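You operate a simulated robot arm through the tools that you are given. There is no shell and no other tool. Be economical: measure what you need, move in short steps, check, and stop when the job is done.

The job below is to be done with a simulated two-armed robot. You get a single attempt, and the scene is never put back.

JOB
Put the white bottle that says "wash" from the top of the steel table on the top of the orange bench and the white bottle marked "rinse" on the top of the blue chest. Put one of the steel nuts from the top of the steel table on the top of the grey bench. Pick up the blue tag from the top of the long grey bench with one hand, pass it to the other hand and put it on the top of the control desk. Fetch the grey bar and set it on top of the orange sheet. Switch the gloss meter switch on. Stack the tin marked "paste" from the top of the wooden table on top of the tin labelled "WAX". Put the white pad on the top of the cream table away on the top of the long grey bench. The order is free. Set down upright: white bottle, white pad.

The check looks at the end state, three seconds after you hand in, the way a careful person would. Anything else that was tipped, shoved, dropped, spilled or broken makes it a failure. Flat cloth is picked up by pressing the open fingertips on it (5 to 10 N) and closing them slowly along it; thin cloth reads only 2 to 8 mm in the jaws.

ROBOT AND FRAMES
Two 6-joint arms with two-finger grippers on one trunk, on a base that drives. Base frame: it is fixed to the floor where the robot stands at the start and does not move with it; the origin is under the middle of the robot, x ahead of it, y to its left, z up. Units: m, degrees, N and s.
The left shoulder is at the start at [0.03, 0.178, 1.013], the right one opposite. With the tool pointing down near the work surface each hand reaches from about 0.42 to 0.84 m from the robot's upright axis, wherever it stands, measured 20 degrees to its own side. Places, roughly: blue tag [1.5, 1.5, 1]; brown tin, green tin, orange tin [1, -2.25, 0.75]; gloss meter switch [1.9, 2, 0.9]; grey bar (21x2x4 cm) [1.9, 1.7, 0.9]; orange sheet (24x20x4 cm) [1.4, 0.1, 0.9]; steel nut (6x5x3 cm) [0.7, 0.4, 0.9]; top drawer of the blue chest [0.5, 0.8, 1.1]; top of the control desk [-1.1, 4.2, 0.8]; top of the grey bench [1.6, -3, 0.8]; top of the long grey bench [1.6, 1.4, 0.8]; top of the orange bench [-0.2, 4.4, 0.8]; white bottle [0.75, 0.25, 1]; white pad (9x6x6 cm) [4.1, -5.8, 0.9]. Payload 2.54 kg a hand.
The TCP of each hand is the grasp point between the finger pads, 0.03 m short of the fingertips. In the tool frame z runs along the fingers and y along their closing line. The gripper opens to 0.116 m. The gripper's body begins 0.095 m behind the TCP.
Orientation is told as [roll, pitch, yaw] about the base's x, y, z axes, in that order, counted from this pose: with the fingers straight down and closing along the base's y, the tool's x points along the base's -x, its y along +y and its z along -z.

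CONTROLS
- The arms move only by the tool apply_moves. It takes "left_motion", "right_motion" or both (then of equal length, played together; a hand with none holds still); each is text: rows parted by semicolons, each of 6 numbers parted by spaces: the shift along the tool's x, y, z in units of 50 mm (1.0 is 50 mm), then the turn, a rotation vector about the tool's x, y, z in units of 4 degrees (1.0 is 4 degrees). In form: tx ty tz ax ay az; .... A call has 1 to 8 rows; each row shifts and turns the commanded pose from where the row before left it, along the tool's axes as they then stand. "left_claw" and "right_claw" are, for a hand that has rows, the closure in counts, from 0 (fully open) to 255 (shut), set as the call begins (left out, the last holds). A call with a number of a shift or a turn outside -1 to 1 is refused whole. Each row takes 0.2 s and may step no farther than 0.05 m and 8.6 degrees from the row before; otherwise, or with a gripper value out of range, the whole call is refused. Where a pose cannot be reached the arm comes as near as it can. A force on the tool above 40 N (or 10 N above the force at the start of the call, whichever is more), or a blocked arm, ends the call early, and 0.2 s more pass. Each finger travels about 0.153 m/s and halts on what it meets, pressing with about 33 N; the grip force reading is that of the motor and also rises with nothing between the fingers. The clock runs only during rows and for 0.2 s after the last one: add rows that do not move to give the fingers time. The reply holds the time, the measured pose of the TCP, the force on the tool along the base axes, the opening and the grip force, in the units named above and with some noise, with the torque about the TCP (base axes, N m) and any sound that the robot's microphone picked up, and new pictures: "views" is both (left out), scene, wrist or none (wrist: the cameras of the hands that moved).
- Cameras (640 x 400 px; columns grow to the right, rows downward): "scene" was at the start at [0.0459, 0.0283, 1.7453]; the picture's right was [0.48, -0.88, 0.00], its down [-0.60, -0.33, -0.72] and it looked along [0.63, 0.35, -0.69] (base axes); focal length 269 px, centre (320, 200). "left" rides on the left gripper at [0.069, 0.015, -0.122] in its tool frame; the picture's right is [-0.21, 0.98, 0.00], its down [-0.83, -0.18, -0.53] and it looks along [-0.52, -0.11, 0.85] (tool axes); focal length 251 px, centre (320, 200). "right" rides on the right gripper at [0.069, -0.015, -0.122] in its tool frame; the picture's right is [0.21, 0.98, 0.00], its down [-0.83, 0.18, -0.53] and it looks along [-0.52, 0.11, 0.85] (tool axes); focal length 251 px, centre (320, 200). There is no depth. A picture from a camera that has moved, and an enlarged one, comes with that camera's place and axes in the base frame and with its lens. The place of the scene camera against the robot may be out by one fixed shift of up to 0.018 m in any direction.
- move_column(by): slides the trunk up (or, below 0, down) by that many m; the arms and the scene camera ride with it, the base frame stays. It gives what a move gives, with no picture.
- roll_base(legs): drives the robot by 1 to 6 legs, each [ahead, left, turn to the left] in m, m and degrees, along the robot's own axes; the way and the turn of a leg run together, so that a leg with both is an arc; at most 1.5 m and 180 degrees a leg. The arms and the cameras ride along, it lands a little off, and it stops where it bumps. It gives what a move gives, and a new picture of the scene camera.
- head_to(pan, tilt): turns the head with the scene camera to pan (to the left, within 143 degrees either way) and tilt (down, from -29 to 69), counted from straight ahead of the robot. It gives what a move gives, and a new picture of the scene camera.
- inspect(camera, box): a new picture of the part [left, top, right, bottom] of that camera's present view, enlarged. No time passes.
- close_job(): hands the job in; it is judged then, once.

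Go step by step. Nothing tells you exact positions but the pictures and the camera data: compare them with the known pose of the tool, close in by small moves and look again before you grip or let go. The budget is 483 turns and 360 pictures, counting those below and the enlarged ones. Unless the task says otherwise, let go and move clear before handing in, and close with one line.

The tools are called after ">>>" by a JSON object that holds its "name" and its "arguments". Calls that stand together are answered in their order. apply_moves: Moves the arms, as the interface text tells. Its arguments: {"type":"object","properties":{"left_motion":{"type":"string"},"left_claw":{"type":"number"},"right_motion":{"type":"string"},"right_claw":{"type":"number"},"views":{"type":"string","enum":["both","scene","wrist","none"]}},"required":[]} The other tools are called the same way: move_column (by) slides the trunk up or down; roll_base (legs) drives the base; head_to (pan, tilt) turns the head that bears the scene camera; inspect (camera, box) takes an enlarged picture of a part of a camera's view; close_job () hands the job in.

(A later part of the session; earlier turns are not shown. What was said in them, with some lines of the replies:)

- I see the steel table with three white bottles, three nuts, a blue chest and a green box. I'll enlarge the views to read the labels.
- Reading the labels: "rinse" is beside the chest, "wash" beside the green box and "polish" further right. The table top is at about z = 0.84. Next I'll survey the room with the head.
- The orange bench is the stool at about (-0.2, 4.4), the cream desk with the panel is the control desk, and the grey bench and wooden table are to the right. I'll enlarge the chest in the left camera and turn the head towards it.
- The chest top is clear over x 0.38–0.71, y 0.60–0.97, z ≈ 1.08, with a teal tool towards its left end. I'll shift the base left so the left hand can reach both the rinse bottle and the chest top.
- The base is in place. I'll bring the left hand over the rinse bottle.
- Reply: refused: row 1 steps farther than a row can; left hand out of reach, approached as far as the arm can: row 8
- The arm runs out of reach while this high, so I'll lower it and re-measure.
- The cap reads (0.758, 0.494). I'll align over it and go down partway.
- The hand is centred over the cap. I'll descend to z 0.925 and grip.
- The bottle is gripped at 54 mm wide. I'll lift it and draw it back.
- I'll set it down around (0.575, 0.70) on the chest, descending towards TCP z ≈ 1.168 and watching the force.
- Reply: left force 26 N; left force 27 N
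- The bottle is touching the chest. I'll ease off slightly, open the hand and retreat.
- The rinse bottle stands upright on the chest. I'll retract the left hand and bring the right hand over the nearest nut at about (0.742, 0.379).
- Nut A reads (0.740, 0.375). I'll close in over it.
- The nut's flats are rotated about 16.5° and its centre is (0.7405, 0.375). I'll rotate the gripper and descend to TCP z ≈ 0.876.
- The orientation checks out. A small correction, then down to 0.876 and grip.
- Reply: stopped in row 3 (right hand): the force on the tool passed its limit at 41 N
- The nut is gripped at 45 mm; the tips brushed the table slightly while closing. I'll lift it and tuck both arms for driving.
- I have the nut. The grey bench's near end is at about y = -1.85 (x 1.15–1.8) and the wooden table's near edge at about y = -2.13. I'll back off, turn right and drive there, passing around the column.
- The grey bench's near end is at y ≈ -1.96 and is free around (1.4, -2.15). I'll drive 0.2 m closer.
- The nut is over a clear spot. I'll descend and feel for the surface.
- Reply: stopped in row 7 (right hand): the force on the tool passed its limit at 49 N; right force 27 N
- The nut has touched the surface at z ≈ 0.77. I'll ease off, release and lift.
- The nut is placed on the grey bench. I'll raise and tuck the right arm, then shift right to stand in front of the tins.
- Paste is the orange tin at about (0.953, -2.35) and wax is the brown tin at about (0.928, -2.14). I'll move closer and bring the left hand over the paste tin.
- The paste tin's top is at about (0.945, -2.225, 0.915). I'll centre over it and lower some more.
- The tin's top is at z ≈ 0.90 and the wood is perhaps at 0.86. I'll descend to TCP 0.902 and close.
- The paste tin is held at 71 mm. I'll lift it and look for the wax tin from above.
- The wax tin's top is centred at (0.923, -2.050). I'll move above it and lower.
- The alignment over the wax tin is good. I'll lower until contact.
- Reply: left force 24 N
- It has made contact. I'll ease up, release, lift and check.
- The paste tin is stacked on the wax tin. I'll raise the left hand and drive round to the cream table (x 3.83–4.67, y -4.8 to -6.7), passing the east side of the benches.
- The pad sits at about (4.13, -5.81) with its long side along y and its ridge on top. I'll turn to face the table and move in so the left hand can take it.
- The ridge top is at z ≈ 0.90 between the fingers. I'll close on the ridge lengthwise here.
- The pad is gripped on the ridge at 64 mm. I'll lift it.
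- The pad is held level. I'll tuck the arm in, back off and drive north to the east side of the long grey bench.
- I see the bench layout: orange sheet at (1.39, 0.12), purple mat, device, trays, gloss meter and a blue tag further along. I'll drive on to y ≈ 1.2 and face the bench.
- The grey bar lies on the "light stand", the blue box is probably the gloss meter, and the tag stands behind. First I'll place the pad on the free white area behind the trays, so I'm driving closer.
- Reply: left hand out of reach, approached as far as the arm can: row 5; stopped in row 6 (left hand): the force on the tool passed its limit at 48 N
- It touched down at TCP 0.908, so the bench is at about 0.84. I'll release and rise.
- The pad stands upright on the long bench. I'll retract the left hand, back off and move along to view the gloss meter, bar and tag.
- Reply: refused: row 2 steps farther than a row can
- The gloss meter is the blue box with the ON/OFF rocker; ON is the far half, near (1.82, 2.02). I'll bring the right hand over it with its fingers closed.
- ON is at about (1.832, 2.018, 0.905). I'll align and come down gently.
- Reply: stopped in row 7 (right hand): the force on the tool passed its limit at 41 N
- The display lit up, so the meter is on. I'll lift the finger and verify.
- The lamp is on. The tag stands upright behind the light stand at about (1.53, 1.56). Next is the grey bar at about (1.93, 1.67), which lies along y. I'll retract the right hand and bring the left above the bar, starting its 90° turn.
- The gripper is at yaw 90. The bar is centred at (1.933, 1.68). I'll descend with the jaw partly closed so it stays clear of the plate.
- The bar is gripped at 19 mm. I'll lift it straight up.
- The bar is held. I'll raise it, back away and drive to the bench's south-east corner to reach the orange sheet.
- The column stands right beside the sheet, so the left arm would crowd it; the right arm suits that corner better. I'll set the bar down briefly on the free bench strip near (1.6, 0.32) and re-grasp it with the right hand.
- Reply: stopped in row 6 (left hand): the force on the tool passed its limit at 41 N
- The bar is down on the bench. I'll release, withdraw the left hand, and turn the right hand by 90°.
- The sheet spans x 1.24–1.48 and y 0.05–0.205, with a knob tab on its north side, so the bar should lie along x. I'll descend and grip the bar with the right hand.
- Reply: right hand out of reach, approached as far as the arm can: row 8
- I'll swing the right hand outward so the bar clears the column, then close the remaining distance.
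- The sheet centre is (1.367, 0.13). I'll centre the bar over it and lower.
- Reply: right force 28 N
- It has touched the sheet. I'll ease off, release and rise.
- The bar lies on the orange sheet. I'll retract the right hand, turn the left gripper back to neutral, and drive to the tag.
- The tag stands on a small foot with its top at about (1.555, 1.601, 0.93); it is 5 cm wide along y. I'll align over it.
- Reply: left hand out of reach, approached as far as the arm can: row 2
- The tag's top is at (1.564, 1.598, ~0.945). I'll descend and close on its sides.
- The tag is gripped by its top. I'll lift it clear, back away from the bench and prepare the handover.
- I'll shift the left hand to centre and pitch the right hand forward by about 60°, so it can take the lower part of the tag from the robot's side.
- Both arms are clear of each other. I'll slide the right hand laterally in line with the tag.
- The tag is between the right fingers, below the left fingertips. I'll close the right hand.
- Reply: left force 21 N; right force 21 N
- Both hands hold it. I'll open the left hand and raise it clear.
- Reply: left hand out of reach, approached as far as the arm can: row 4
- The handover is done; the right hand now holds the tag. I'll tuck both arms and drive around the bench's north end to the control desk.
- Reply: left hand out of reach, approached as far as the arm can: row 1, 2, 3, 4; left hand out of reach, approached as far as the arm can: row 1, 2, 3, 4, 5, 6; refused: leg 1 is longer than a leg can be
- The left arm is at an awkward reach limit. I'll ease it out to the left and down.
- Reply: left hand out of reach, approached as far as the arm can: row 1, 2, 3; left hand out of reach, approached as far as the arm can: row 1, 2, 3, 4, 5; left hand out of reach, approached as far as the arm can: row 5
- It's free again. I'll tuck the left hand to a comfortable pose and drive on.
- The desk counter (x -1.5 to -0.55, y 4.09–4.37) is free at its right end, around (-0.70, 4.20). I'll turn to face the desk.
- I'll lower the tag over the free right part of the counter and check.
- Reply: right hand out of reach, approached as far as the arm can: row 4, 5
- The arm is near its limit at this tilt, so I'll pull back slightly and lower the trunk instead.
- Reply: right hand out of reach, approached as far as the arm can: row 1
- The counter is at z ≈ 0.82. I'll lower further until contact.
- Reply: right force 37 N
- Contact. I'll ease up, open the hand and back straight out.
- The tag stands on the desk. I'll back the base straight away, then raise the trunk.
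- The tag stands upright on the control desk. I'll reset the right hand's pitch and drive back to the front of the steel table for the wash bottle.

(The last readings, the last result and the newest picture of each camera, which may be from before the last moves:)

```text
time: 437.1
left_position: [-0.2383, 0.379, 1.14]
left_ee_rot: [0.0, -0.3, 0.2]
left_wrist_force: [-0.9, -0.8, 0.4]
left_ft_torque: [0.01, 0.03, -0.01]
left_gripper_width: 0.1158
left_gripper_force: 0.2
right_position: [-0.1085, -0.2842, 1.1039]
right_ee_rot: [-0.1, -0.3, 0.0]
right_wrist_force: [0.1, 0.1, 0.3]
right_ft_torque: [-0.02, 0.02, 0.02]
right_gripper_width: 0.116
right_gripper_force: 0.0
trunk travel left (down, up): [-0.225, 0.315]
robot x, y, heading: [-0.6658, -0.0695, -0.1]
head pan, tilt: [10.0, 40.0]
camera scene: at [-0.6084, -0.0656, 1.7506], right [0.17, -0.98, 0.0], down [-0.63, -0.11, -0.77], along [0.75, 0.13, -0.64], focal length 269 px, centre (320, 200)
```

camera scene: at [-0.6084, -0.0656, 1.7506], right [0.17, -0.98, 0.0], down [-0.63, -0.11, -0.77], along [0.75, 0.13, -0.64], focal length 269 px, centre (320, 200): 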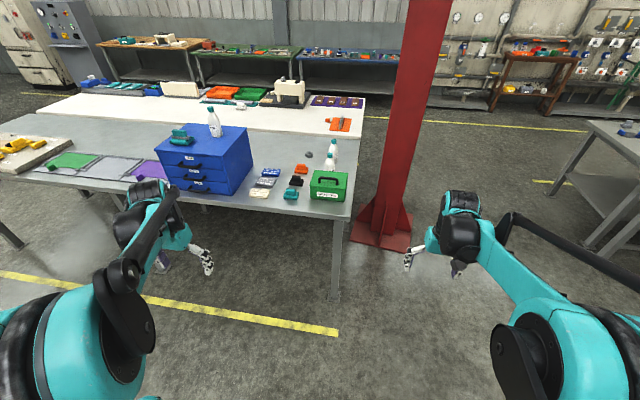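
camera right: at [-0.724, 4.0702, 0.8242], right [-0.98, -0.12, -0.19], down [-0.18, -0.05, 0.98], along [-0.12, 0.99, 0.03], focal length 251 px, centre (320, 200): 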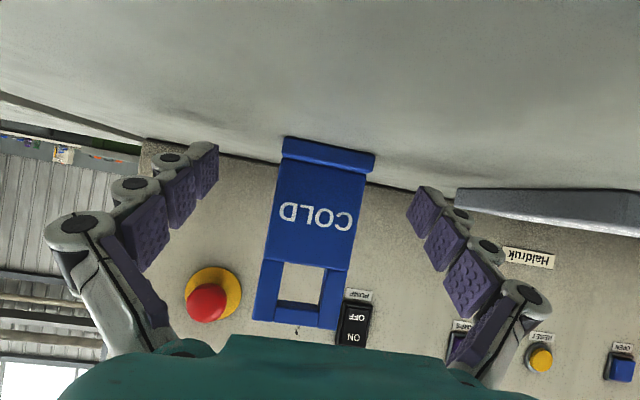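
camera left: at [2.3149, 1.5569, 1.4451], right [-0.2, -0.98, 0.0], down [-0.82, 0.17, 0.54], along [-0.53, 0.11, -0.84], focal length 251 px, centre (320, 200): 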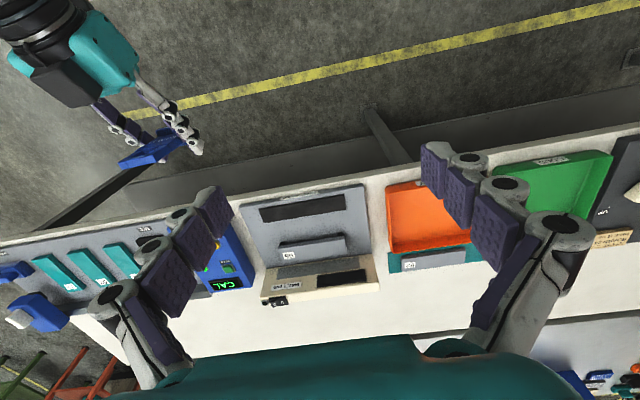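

The scene looks intact. I'll move in so the left hand can reach the wash bottle near (0.66, 0.12).

>>> {"name": "apply_moves", "arguments": {"left_motion": "0 0 -0.8 0 0 0;0 0 -0.8 0 0 0", "right_motion": "0.5 0 -0.8 0 0 0;0.5 0 -0.8 0 0 0", "views": "none"}}

>>> {"name": "roll_base", "arguments": {"legs": [[0.64, -0.02, 0]]}}

>>> {"name": "apply_moves", "arguments": {"left_motion": "-0.6 -0.7 0 0 0 0;-0.6 -0.7 0 0 0 0;-0.6 -0.7 0 0 0 0;-0.6 -0.7 0 0 0 0;-0.6 -0.7 0 0 0 0;0 -0.3 0 0 0 0;0 0 0 0 0 0", "views": "wrist"}}

```text
time: 437.8
left_position: [-0.2393, 0.3809, 1.2212]
left_ee_rot: [0.1, -0.5, 0.2]
left_wrist_force: [0.0, -0.4, 0.4]
left_ft_torque: [0.01, 0.01, 0.02]
left_gripper_width: 0.1159
left_gripper_force: 0.0
right_position: [-0.162, -0.2833, 1.1855]
right_ee_rot: [-0.1, -0.3, 0.1]
right_wrist_force: [-0.5, 0.1, 0.7]
right_ft_torque: [-0.02, -0.01, 0.0]
right_gripper_width: 0.116
right_gripper_force: 0.1
trunk travel left (down, up): [-0.225, 0.315]
robot x, y, heading: [-0.6654, -0.0658, 0.1]
head pan, tilt: [10.0, 40.0]
```

```text
time: 441.3
left_position: [0.3932, 0.3516, 1.2196]
left_ee_rot: [0.2, -0.4, -0.5]
left_wrist_force: [0.3, -0.3, 0.2]
left_ft_torque: [0.03, 0.02, -0.03]
left_gripper_width: 0.116
left_gripper_force: 0.1
right_position: [0.4617, -0.313, 1.1836]
right_ee_rot: [-0.2, -0.1, -0.5]
right_wrist_force: [-0.2, 0.1, 0.0]
right_ft_torque: [0.01, 0.07, -0.04]
right_gripper_width: 0.1163
right_gripper_force: 0.1
trunk travel left (down, up): [-0.225, 0.315]
robot x, y, heading: [-0.0373, -0.0932, -0.5]
head pan, tilt: [10.0, 40.0]
camera scene: at [0.0173, -0.0893, 1.7506], right [0.16, -0.99, 0.0], down [-0.63, -0.1, -0.77], along [0.76, 0.12, -0.64], focal length 269 px, centre (320, 200)
```

scene: 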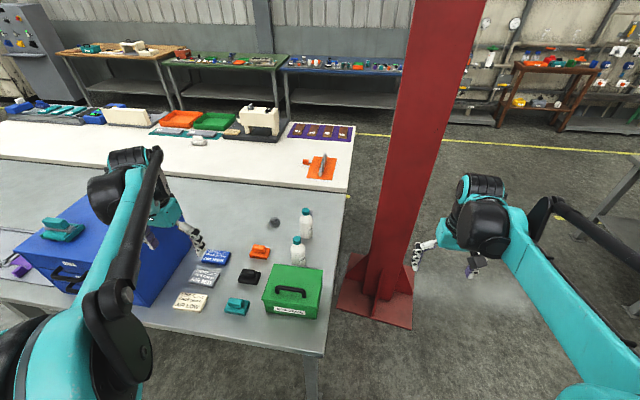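

```text
time: 442.9
left_position: [0.5401, 0.1599, 1.2201]
left_ee_rot: [0.1, -0.2, -0.5]
left_wrist_force: [-0.2, 0.2, -0.3]
left_ft_torque: [0.02, 0.03, -0.01]
left_gripper_width: 0.116
left_gripper_force: 0.0
right_position: [0.4615, -0.3138, 1.1842]
right_ee_rot: [-0.1, -0.3, -0.6]
right_wrist_force: [-0.1, 0.3, -0.8]
right_ft_torque: [0.01, 0.02, 0.02]
right_gripper_width: 0.1157
right_gripper_force: 0.0
trunk travel left (down, up): [-0.225, 0.315]
robot x, y, heading: [-0.0411, -0.091, -0.7]
head pan, tilt: [10.0, 40.0]
camera left: at [0.4705, 0.1765, 1.3423], right [0.22, 0.97, 0.0], down [0.82, -0.19, 0.54], along [0.52, -0.12, -0.84], focal length 251 px, centre (320, 200)
```

left: 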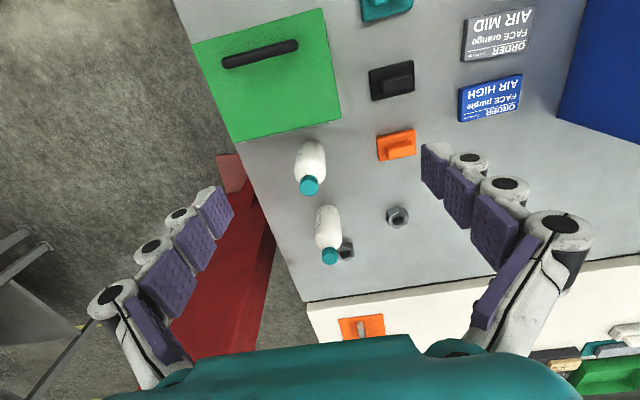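

>>> {"name": "inspect", "arguments": {"camera": "left", "box": [270, 120, 430, 280]}}

>>> {"name": "inspect", "arguments": {"camera": "scene", "box": [250, 190, 350, 290]}}

```text
2.50 times, centred on (350, 200) of left
camera zoom: at [0.4705, 0.1765, 1.3423], right [0.22, 0.97, 0.0], down [0.82, -0.19, 0.54], along [0.52, -0.12, -0.84], focal length 629 px, centre (245, 200)
```

zoom: 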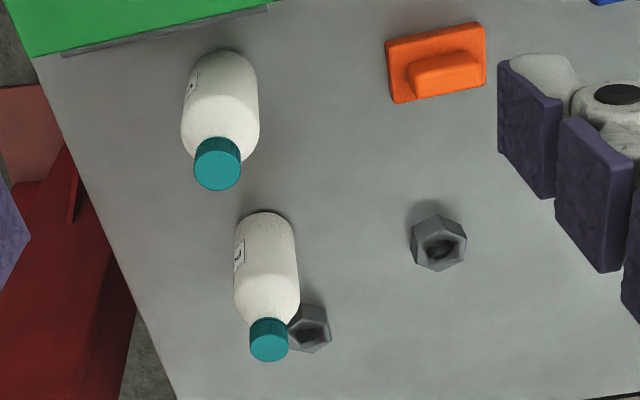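

```text
4.00 times, centred on (300, 240) of scene
camera zoom: at [0.0174, -0.0893, 1.7506], right [0.16, -0.99, 0.0], down [-0.63, -0.1, -0.77], along [0.76, 0.12, -0.64], focal length 1075 px, centre (400, 40)
```

zoom: 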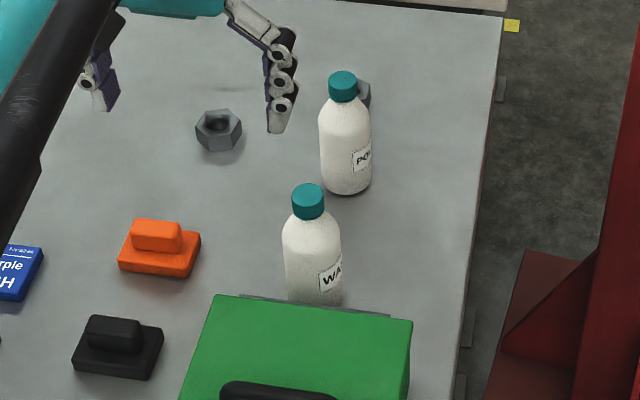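

That one reads "WA…" (wash), at (0.660, 0.116). I'll align over it and lower.

>>> {"name": "apply_moves", "arguments": {"left_motion": "-0.8 -0.3 0 0 0 0;-0.8 -0.3 0 0 0 0;-0.8 -0.28 0.4 0 0 0;0 0 1 0 0 0;0 0 1 0 0 0;0 0 0.8 0 0 0;0 0 0 0 0 0", "left_claw": 0, "views": "wrist"}}

```text
time: 444.5
left_position: [0.6614, 0.1154, 1.0612]
left_ee_rot: [0.1, -0.2, -0.4]
left_wrist_force: [0.3, -0.1, 0.2]
left_ft_torque: [-0.01, -0.01, 0.0]
left_gripper_width: 0.1159
left_gripper_force: 0.1
right_position: [0.461, -0.3124, 1.1848]
right_ee_rot: [0.0, -0.1, -0.6]
right_wrist_force: [0.2, -1.2, -0.4]
right_ft_torque: [0.0, 0.01, -0.01]
right_gripper_width: 0.1157
right_gripper_force: 0.1
trunk travel left (down, up): [-0.225, 0.315]
robot x, y, heading: [-0.0433, -0.0936, -0.7]
head pan, tilt: [10.0, 40.0]
camera left: at [0.5907, 0.1315, 1.1824], right [0.22, 0.97, 0.0], down [0.82, -0.19, 0.54], along [0.53, -0.12, -0.84], focal length 251 px, centre (320, 200)
```

left: 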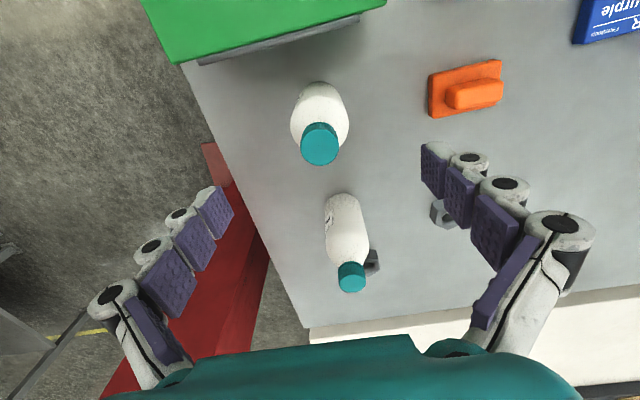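

>>> {"name": "apply_moves", "arguments": {"left_motion": "0 0 0.9 0 0 0;0 0 0.9 0 0 0;0 0 0.82 0 0 0;0 0 0 0 0 0", "views": "none"}}

>>> {"name": "apply_moves", "arguments": {"left_motion": "0 0 0 0 0 0;0 0 0 0 0 0;0 0 0 0 0 0;0 0 0 0 0 0", "left_claw": 255, "views": "wrist"}}

```text
time: 445.5
left_position: [0.6642, 0.1174, 0.9307]
left_ee_rot: [0.2, -0.4, -0.5]
left_wrist_force: [-0.5, 0.0, 0.1]
left_ft_torque: [0.02, -0.04, -0.03]
left_gripper_width: 0.1159
left_gripper_force: 0.1
right_position: [0.4618, -0.314, 1.1841]
right_ee_rot: [-0.1, -0.2, -0.6]
right_wrist_force: [-0.3, -0.2, 1.2]
right_ft_torque: [0.03, -0.01, 0.0]
right_gripper_width: 0.116
right_gripper_force: 0.1
trunk travel left (down, up): [-0.225, 0.315]
robot x, y, heading: [-0.0412, -0.0916, -0.4]
head pan, tilt: [10.0, 40.0]
```

```text
time: 446.5
left_position: [0.6634, 0.1174, 0.932]
left_ee_rot: [0.1, -0.3, -0.5]
left_wrist_force: [-0.6, -1.2, 0.5]
left_ft_torque: [-0.04, 0.06, 0.03]
left_gripper_width: 0.054
left_gripper_force: 33.4
right_position: [0.4615, -0.3128, 1.1839]
right_ee_rot: [-0.1, -0.2, -0.6]
right_wrist_force: [0.2, 0.2, 0.2]
right_ft_torque: [-0.01, -0.04, 0.0]
right_gripper_width: 0.1159
right_gripper_force: 0.1
trunk travel left (down, up): [-0.225, 0.315]
robot x, y, heading: [-0.042, -0.0927, -0.5]
head pan, tilt: [10.0, 40.0]
camera left: at [0.5943, 0.1341, 1.0526], right [0.22, 0.97, 0.0], down [0.82, -0.19, 0.54], along [0.53, -0.12, -0.84], focal length 251 px, centre (320, 200)
```

left: 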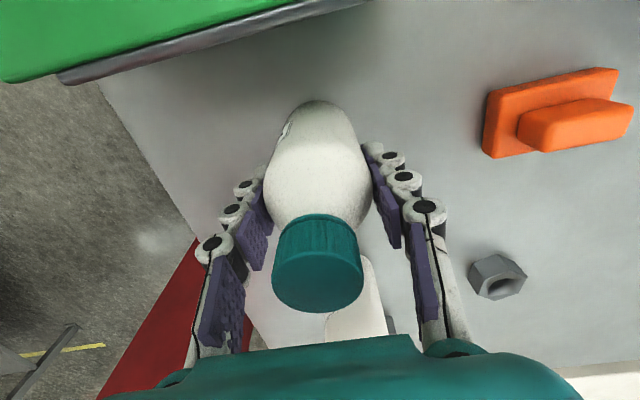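

The wash bottle is gripped. I'll lift it straight up, bring it back and drive off.

>>> {"name": "apply_moves", "arguments": {"left_motion": "0 0 -0.3 0 0 0;0 0 -0.9 0 0 0;0 0 -0.9 0 0 0;0 0 -0.9 0 0 0;0 0 -0.9 0 0 0;0 0 -0.9 0 0 0;0 0 -0.8 0 0 0;0 0 0 0 0 0", "views": "none"}}

>>> {"name": "apply_moves", "arguments": {"left_motion": "0.7 0.6 0 0 0 0;0.7 0.6 0 0 0 0;0.7 0.6 0 0 0 0;0.7 0.6 0 0 0 0;0.5 0.5 0 0 0 0", "views": "scene"}}

```text
time: 448.3
left_position: [0.6589, 0.1188, 1.209]
left_ee_rot: [0.1, -0.3, -0.5]
left_wrist_force: [0.0, -0.9, -2.8]
left_ft_torque: [0.01, 0.0, -0.03]
left_gripper_width: 0.054
left_gripper_force: 33.0
right_position: [0.4626, -0.3131, 1.1834]
right_ee_rot: [-0.2, -0.2, -0.6]
right_wrist_force: [-0.5, 0.1, 0.6]
right_ft_torque: [0.04, 0.03, -0.02]
right_gripper_width: 0.1162
right_gripper_force: 0.0
trunk travel left (down, up): [-0.225, 0.315]
robot x, y, heading: [-0.0392, -0.0909, -0.6]
head pan, tilt: [10.0, 40.0]
```

```text
time: 449.5
left_position: [0.4959, 0.2642, 1.2085]
left_ee_rot: [0.0, -0.4, -0.7]
left_wrist_force: [-0.6, 0.9, -2.7]
left_ft_torque: [0.01, -0.03, 0.0]
left_gripper_width: 0.0542
left_gripper_force: 33.1
right_position: [0.4607, -0.3126, 1.1843]
right_ee_rot: [-0.1, -0.1, -0.8]
right_wrist_force: [0.4, 0.6, 0.3]
right_ft_torque: [-0.01, 0.0, -0.02]
right_gripper_width: 0.116
right_gripper_force: 0.0
trunk travel left (down, up): [-0.225, 0.315]
robot x, y, heading: [-0.0417, -0.0924, -0.5]
head pan, tilt: [10.0, 40.0]
camera scene: at [0.016, -0.0883, 1.7506], right [0.16, -0.99, 0.0], down [-0.63, -0.1, -0.77], along [0.76, 0.12, -0.64], focal length 269 px, centre (320, 200)
```

scene: 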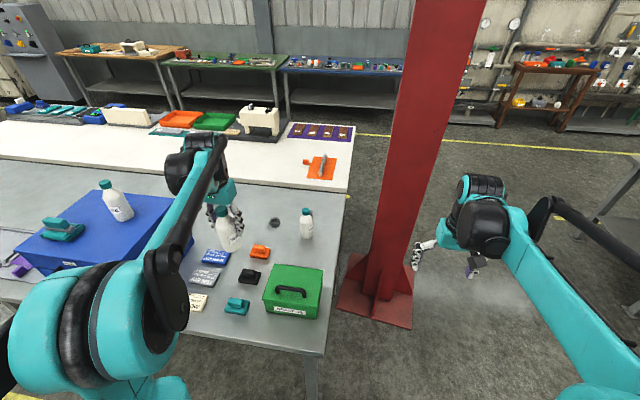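

>>> {"name": "roll_base", "arguments": {"legs": [[-0.55, 0, 0], [0, 0, 90.5], [1.5, 0, 0], [1.5, 0, 0], [0.2, -0.7, 0]]}}

>>> {"name": "head_to", "arguments": {"pan": 0, "tilt": 40}}

```text
time: 474.1
left_position: [-0.4097, 3.6058, 1.2092]
left_ee_rot: [0.1, -0.3, 91.8]
left_wrist_force: [-0.4, -0.1, -2.5]
left_ft_torque: [0.05, 0.0, 0.0]
left_gripper_width: 0.0538
left_gripper_force: 33.1
right_position: [0.1698, 3.5948, 1.1851]
right_ee_rot: [-0.1, -0.2, 91.7]
right_wrist_force: [0.2, -0.3, -0.2]
right_ft_torque: [-0.02, 0.02, -0.04]
right_gripper_width: 0.116
right_gripper_force: 0.1
trunk travel left (down, up): [-0.225, 0.315]
robot x, y, heading: [-0.0334, 3.0799, 91.8]
head pan, tilt: [10.0, 40.0]
camera scene: at [-0.0441, 3.1261, 1.7506], right [0.98, 0.2, 0.0], down [0.13, -0.63, -0.77], along [-0.15, 0.75, -0.64], focal length 269 px, centre (320, 200)
```

scene: 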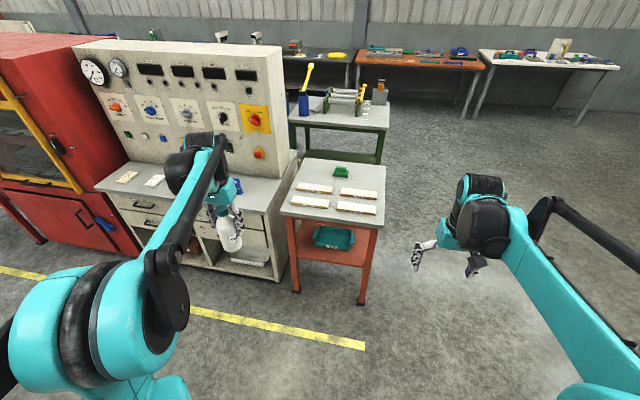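

```text
time: 474.8
left_position: [-0.4099, 3.6063, 1.208]
left_ee_rot: [0.1, -0.3, 91.8]
left_wrist_force: [-0.1, -0.3, -2.2]
left_ft_torque: [0.02, -0.01, 0.0]
left_gripper_width: 0.054
left_gripper_force: 33.1
right_position: [0.1692, 3.5947, 1.1846]
right_ee_rot: [-0.1, -0.2, 91.7]
right_wrist_force: [-0.4, 0.2, -0.1]
right_ft_torque: [-0.01, -0.04, -0.03]
right_gripper_width: 0.1159
right_gripper_force: 0.0
trunk travel left (down, up): [-0.225, 0.315]
robot x, y, heading: [-0.0282, 3.0853, 91.6]
head pan, tilt: [0.0, 40.0]
camera scene: at [-0.0303, 3.1275, 1.7506], right [1.0, 0.03, 0.0], down [0.02, -0.64, -0.77], along [-0.02, 0.77, -0.64], focal length 269 px, centre (320, 200)
```

scene: 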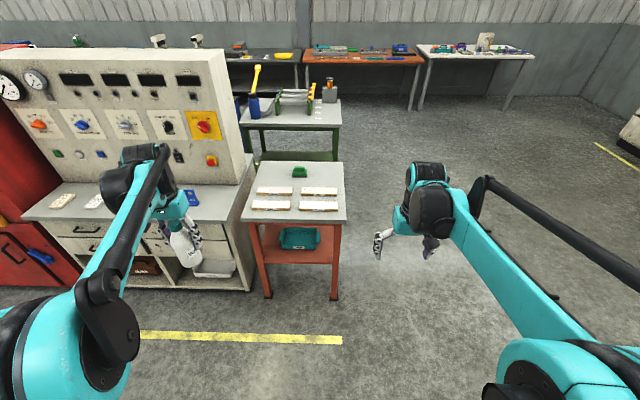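

The free back-right spot on the orange bench is near (0.0, 4.53). I'll drive in.

>>> {"name": "roll_base", "arguments": {"legs": [[0, -0.2, -1.7], [0.68, 0, 0]]}}

>>> {"name": "head_to", "arguments": {"pan": 5, "tilt": 52}}

```text
time: 479.8
left_position: [-0.2047, 4.2953, 1.208]
left_ee_rot: [0.1, -0.2, 90.8]
left_wrist_force: [0.8, -0.4, -2.6]
left_ft_torque: [0.02, 0.03, -0.01]
left_gripper_width: 0.0541
left_gripper_force: 32.9
right_position: [0.3724, 4.273, 1.184]
right_ee_rot: [-0.1, -0.2, 90.6]
right_wrist_force: [0.1, -0.4, -0.1]
right_ft_torque: [-0.04, 0.01, 0.0]
right_gripper_width: 0.1162
right_gripper_force: 0.1
trunk travel left (down, up): [-0.225, 0.315]
robot x, y, heading: [0.165, 3.7659, 90.7]
head pan, tilt: [0.0, 40.0]
camera scene: at [0.166, 3.8096, 1.7506], right [1.0, 0.01, 0.0], down [0.01, -0.64, -0.77], along [-0.01, 0.77, -0.64], focal length 269 px, centre (320, 200)
```

scene: 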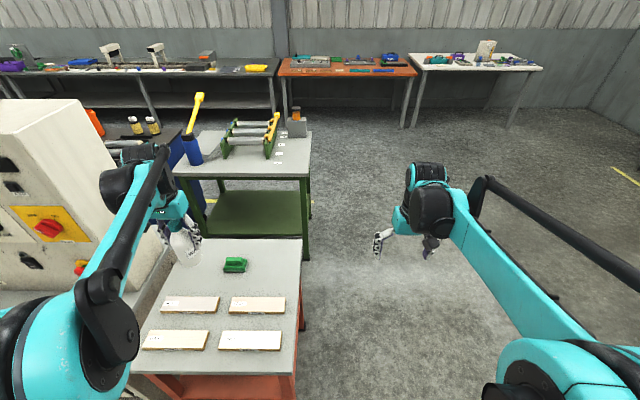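

```text
time: 480.5
left_position: [-0.2052, 4.2941, 1.2087]
left_ee_rot: [0.2, -0.2, 90.7]
left_wrist_force: [-0.2, -0.2, -2.1]
left_ft_torque: [0.01, -0.01, -0.01]
left_gripper_width: 0.0539
left_gripper_force: 33.2
right_position: [0.3732, 4.2721, 1.1842]
right_ee_rot: [-0.1, -0.1, 90.5]
right_wrist_force: [-0.1, -0.5, 0.2]
right_ft_torque: [-0.01, 0.01, 0.01]
right_gripper_width: 0.1162
right_gripper_force: 0.1
trunk travel left (down, up): [-0.225, 0.315]
robot x, y, heading: [0.1624, 3.7627, 90.6]
head pan, tilt: [5.0, 52.0]
camera scene: at [0.1596, 3.7984, 1.7339], right [1.0, 0.1, 0.0], down [0.08, -0.78, -0.62], along [-0.06, 0.61, -0.79], focal length 269 px, centre (320, 200)
```

scene: 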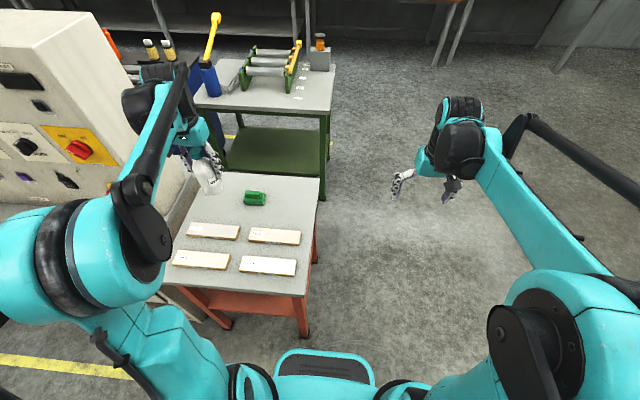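

>>> {"name": "apply_moves", "arguments": {"left_motion": "-0.7 -0.6 0.3 0 0 0;-0.7 -0.6 0.3 0 0 0;-0.7 -0.6 0.3 0 0 0;-0.7 -0.6 0.3 0 0 0;-0.7 -0.6 0.3 0 0 0;-0.7 -0.6 0.3 0 0 0;-0.3 -0.1 0.3 0 0 0;0 0 0 0 0 0", "views": "both"}}

```text
time: 482.3
left_position: [-0.0201, 4.5203, 1.1027]
left_ee_rot: [0.1, -0.3, 90.7]
left_wrist_force: [-0.3, -0.4, -2.4]
left_ft_torque: [0.04, -0.01, 0.03]
left_gripper_width: 0.0541
left_gripper_force: 32.9
right_position: [0.3721, 4.2711, 1.1843]
right_ee_rot: [-0.2, -0.3, 90.7]
right_wrist_force: [-0.2, 0.8, -0.1]
right_ft_torque: [-0.01, 0.01, 0.01]
right_gripper_width: 0.1162
right_gripper_force: 0.0
trunk travel left (down, up): [-0.225, 0.315]
robot x, y, heading: [0.1624, 3.7634, 90.4]
head pan, tilt: [5.0, 52.0]
camera scene: at [0.16, 3.7985, 1.7338], right [1.0, 0.1, 0.0], down [0.08, -0.78, -0.62], along [-0.06, 0.61, -0.79], focal length 269 px, centre (320, 200)
camera left: at [-0.0354, 4.4516, 1.2245], right [-0.98, 0.2, 0.0], down [0.17, 0.83, 0.54], along [0.11, 0.53, -0.84], focal length 251 px, centre (320, 200)
```

scene: 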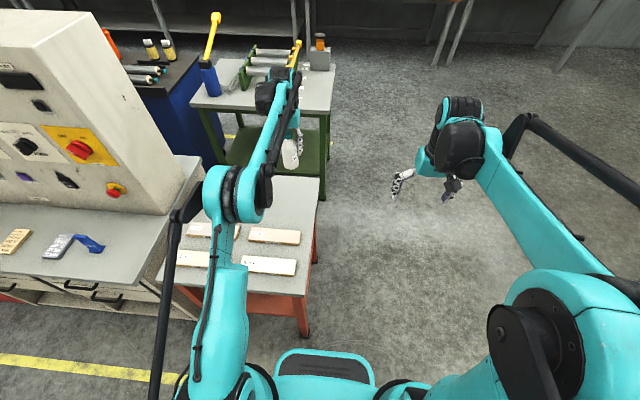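
left: 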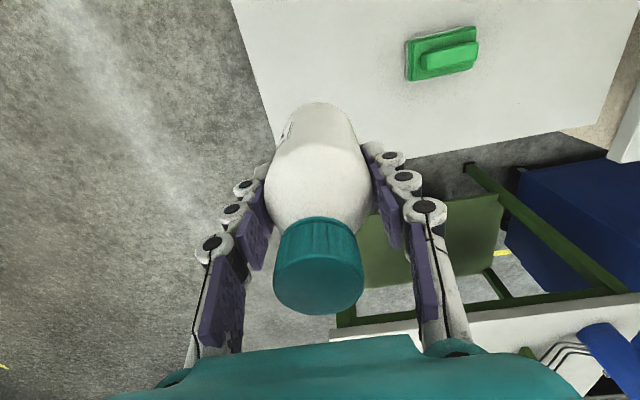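

>>> {"name": "apply_moves", "arguments": {"left_motion": "0 0.3 0.7 0 0 0;0 0 0.9 0 0 0;0 0 0.9 0 0 0;0 0 0.7 0 0 0;0 0 0 0 0 0", "views": "wrist"}}

>>> {"name": "inspect", "arguments": {"camera": "scene", "box": [20, 200, 160, 300]}}

```text
time: 483.5
left_position: [-0.0402, 4.5264, 0.944]
left_ee_rot: [0.1, -0.3, 90.8]
left_wrist_force: [0.4, -0.3, -3.3]
left_ft_torque: [0.01, -0.01, 0.04]
left_gripper_width: 0.0539
left_gripper_force: 33.0
right_position: [0.3738, 4.2721, 1.1842]
right_ee_rot: [-0.1, -0.2, 90.6]
right_wrist_force: [-0.3, -0.7, 0.0]
right_ft_torque: [-0.04, -0.01, -0.03]
right_gripper_width: 0.116
right_gripper_force: 0.1
trunk travel left (down, up): [-0.225, 0.315]
robot x, y, heading: [0.163, 3.7654, 90.5]
head pan, tilt: [5.0, 52.0]
camera left: at [-0.0543, 4.4566, 1.066], right [-0.98, 0.2, 0.0], down [0.17, 0.82, 0.54], along [0.11, 0.53, -0.84], focal length 251 px, centre (320, 200)
```

left: 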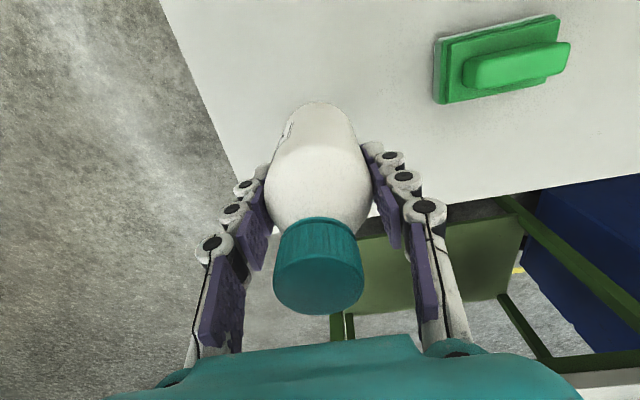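

```text
4.00 times, centred on (90, 250) of scene
camera zoom: at [0.1597, 3.7983, 1.7339], right [1.0, 0.1, 0.0], down [0.08, -0.78, -0.62], along [-0.06, 0.61, -0.79], focal length 1075 px, centre (1240, 0)
```

zoom: 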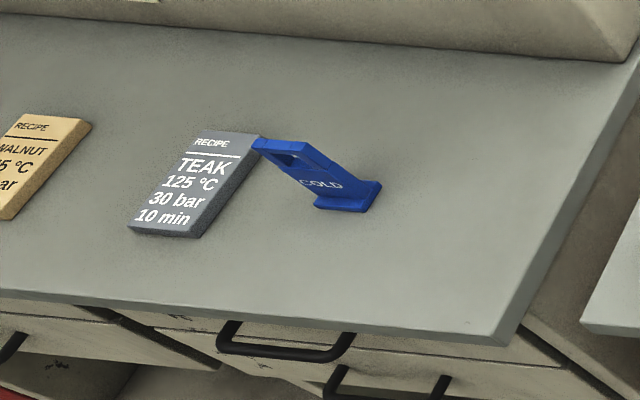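

The tag stands fine on the desk. I'll lower the bottle the last bit.

>>> {"name": "apply_moves", "arguments": {"left_motion": "0 0 0.3 0 0 0;0 0 0.2 0 0 0;0 0 0.15 0 0 0;0 0 0.1 0 0 0;0 0 0.1 0 0 0;0 0 0.1 0 0 0;0 0 0.1 0 0 0;0 0 0 0 0 0", "views": "none"}}

```text
time: 485.3
left_position: [-0.0389, 4.5245, 0.8926]
left_ee_rot: [0.1, -0.3, 90.7]
left_wrist_force: [-0.2, 0.1, -2.8]
left_ft_torque: [0.0, -0.01, 0.01]
left_gripper_width: 0.0542
left_gripper_force: 33.4
right_position: [0.3733, 4.2723, 1.1853]
right_ee_rot: [-0.1, -0.2, 90.6]
right_wrist_force: [0.3, 0.2, 0.6]
right_ft_torque: [-0.01, 0.0, 0.0]
right_gripper_width: 0.1159
right_gripper_force: 0.0
trunk travel left (down, up): [-0.225, 0.315]
robot x, y, heading: [0.1657, 3.7649, 90.5]
head pan, tilt: [5.0, 52.0]
```

>>> {"name": "apply_moves", "arguments": {"left_motion": "0 0 0.1 0 0 0;0 0 0.1 0 0 0;0 0 0.1 0 0 0;0 0 0.1 0 0 0;0 0 0.1 0 0 0;0 0 0 0 0 0", "views": "none"}}

```text
time: 486.7
left_position: [-0.0369, 4.5221, 0.8691]
left_ee_rot: [0.1, -0.4, 90.7]
left_wrist_force: [-2.2, -0.4, 26.7]
left_ft_torque: [-0.15, 0.08, 0.0]
left_gripper_width: 0.0545
left_gripper_force: 33.5
right_position: [0.3739, 4.2699, 1.1852]
right_ee_rot: [-0.1, -0.3, 90.6]
right_wrist_force: [0.4, 0.4, -0.2]
right_ft_torque: [0.01, 0.02, 0.01]
right_gripper_width: 0.1161
right_gripper_force: 0.0
trunk travel left (down, up): [-0.225, 0.315]
robot x, y, heading: [0.164, 3.769, 90.5]
head pan, tilt: [5.0, 52.0]
```

It has touched down. I'll ease off, release, rise and look.

>>> {"name": "apply_moves", "arguments": {"left_motion": "0 0 -0.05 0 0 0;0 0 0 0 0 0", "views": "none"}}

>>> {"name": "apply_moves", "arguments": {"left_motion": "0 0 0 0 0 0;0 0 0 0 0 0;0 0 0 0 0 0;0 0 -0.6 0 0 0;0 0 -1 0 0 0;0 0 -1 0 0 0;0 0 -1 0 0 0;0 0 -1 0 0 0", "left_claw": 0, "views": "wrist"}}

```text
time: 487.3
left_position: [-0.037, 4.5224, 0.8699]
left_ee_rot: [0.1, -0.4, 90.7]
left_wrist_force: [0.4, -2.9, 5.7]
left_ft_torque: [-0.03, 0.0, -0.03]
left_gripper_width: 0.0542
left_gripper_force: 33.5
right_position: [0.3739, 4.2717, 1.1844]
right_ee_rot: [-0.2, -0.4, 90.6]
right_wrist_force: [0.9, 0.1, -0.1]
right_ft_torque: [-0.02, 0.0, 0.05]
right_gripper_width: 0.1161
right_gripper_force: 0.1
trunk travel left (down, up): [-0.225, 0.315]
robot x, y, heading: [0.163, 3.7646, 90.5]
head pan, tilt: [5.0, 52.0]
```

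```text
time: 489.1
left_position: [-0.0406, 4.5175, 1.0981]
left_ee_rot: [0.1, -0.4, 90.7]
left_wrist_force: [-1.6, -1.1, 0.3]
left_ft_torque: [0.03, 0.03, -0.01]
left_gripper_width: 0.1161
left_gripper_force: 0.0
right_position: [0.3739, 4.2711, 1.1856]
right_ee_rot: [0.0, -0.3, 90.5]
right_wrist_force: [-0.1, 0.0, -0.4]
right_ft_torque: [0.02, -0.03, -0.04]
right_gripper_width: 0.1161
right_gripper_force: 0.1
trunk travel left (down, up): [-0.225, 0.315]
robot x, y, heading: [0.1642, 3.7638, 90.6]
head pan, tilt: [5.0, 52.0]
camera left: at [-0.0554, 4.4485, 1.2198], right [-0.98, 0.2, 0.0], down [0.17, 0.82, 0.54], along [0.11, 0.53, -0.84], focal length 251 px, centre (320, 200)
```

left: 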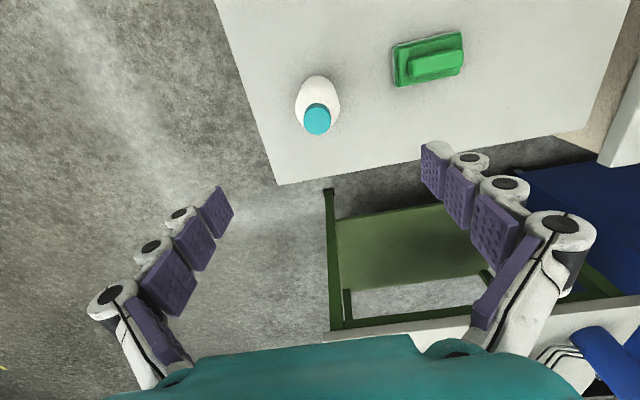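

The wash bottle stands upright. I'll clear the arm and back away, with a last look.

>>> {"name": "apply_moves", "arguments": {"left_motion": "0.7 0 -0.5 0 0 0;0.9 0 -0.2 0 0 0;0.9 0 0 0 0 0;0.9 0 0 0 0 0", "views": "none"}}

>>> {"name": "roll_base", "arguments": {"legs": [[-0.6, 0, 0]]}}

>>> {"name": "head_to", "arguments": {"pan": 15, "tilt": 35}}

>>> {"name": "inspect", "arguments": {"camera": "scene", "box": [180, 100, 460, 300]}}

```text
time: 490.1
left_position: [-0.0315, 4.3486, 1.1353]
left_ee_rot: [0.1, -0.3, 90.7]
left_wrist_force: [0.9, -0.5, 0.6]
left_ft_torque: [0.05, 0.0, 0.04]
left_gripper_width: 0.116
left_gripper_force: 0.1
right_position: [0.3735, 4.271, 1.1852]
right_ee_rot: [-0.2, -0.3, 90.6]
right_wrist_force: [-0.7, -0.3, 0.5]
right_ft_torque: [0.02, 0.03, 0.0]
right_gripper_width: 0.1161
right_gripper_force: 0.1
trunk travel left (down, up): [-0.225, 0.315]
robot x, y, heading: [0.1631, 3.7644, 90.7]
head pan, tilt: [5.0, 52.0]
```

```text
time: 493.5
left_position: [-0.0222, 3.7474, 1.1348]
left_ee_rot: [0.1, -0.3, 89.9]
left_wrist_force: [-1.0, 0.4, 0.1]
left_ft_torque: [0.03, -0.04, 0.03]
left_gripper_width: 0.116
left_gripper_force: 0.1
right_position: [0.3832, 3.6623, 1.1844]
right_ee_rot: [-0.2, -0.3, 89.9]
right_wrist_force: [1.1, 0.2, -0.8]
right_ft_torque: [0.03, 0.02, 0.03]
right_gripper_width: 0.1159
right_gripper_force: 0.1
trunk travel left (down, up): [-0.225, 0.315]
robot x, y, heading: [0.1622, 3.1593, 89.7]
head pan, tilt: [5.0, 52.0]
camera scene: at [0.1631, 3.1915, 1.7338], right [1.0, 0.09, 0.0], down [0.07, -0.79, -0.62], along [-0.05, 0.61, -0.79], focal length 269 px, centre (320, 200)
```

scene: 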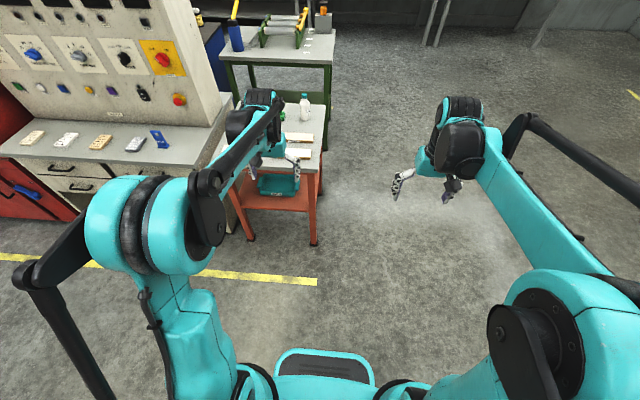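

```text
time: 494.3
left_position: [-0.0217, 3.7465, 1.1338]
left_ee_rot: [0.1, -0.3, 90.0]
left_wrist_force: [0.3, 0.2, 0.0]
left_ft_torque: [0.01, -0.03, 0.01]
left_gripper_width: 0.1162
left_gripper_force: 0.0
right_position: [0.3833, 3.6638, 1.1846]
right_ee_rot: [-0.1, -0.2, 89.9]
right_wrist_force: [0.1, 0.4, 0.6]
right_ft_torque: [0.0, 0.0, 0.03]
right_gripper_width: 0.116
right_gripper_force: 0.0
trunk travel left (down, up): [-0.225, 0.315]
robot x, y, heading: [0.1645, 3.1552, 89.8]
head pan, tilt: [15.0, 35.0]
camera scene: at [0.147, 3.2027, 1.7581], right [0.97, 0.26, 0.0], down [0.15, -0.56, -0.82], along [-0.21, 0.79, -0.57], focal length 269 px, centre (320, 200)
```

scene: 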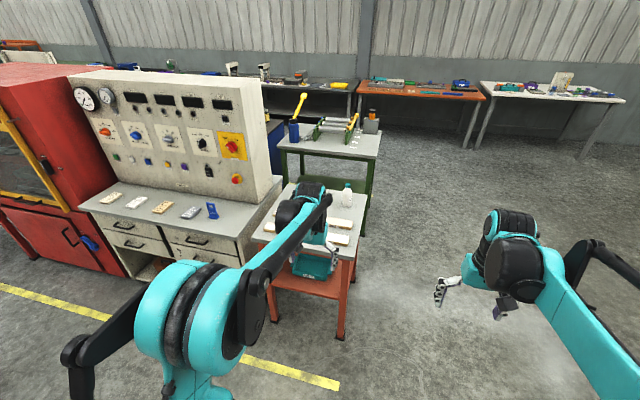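

```text
2.00 times, centred on (320, 200) of scene
camera zoom: at [0.147, 3.2027, 1.7581], right [0.97, 0.26, 0.0], down [0.15, -0.56, -0.82], along [-0.21, 0.79, -0.57], focal length 538 px, centre (320, 200)
```

zoom: 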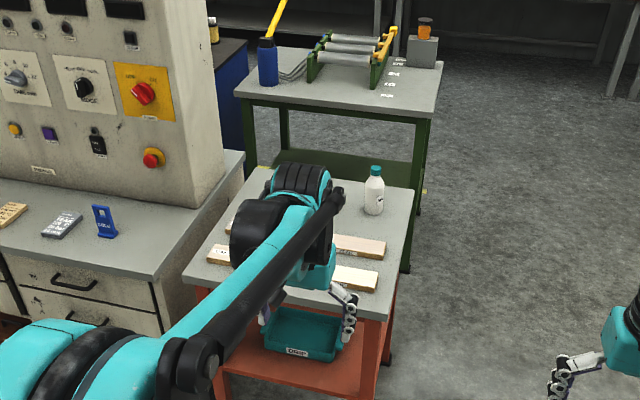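

The bottle and the tag both stand in place, and everything else was checked as I placed it. I'm handing in.

>>> {"name": "close_job", "arguments": {}}

```text
The job is handed in.
```

Every part of the job is done and handed in: both bottles, the nut, the tag (passed from left hand to right), the bar, the gloss meter switch, the tins and the pad. I saw nothing tipped or dropped.
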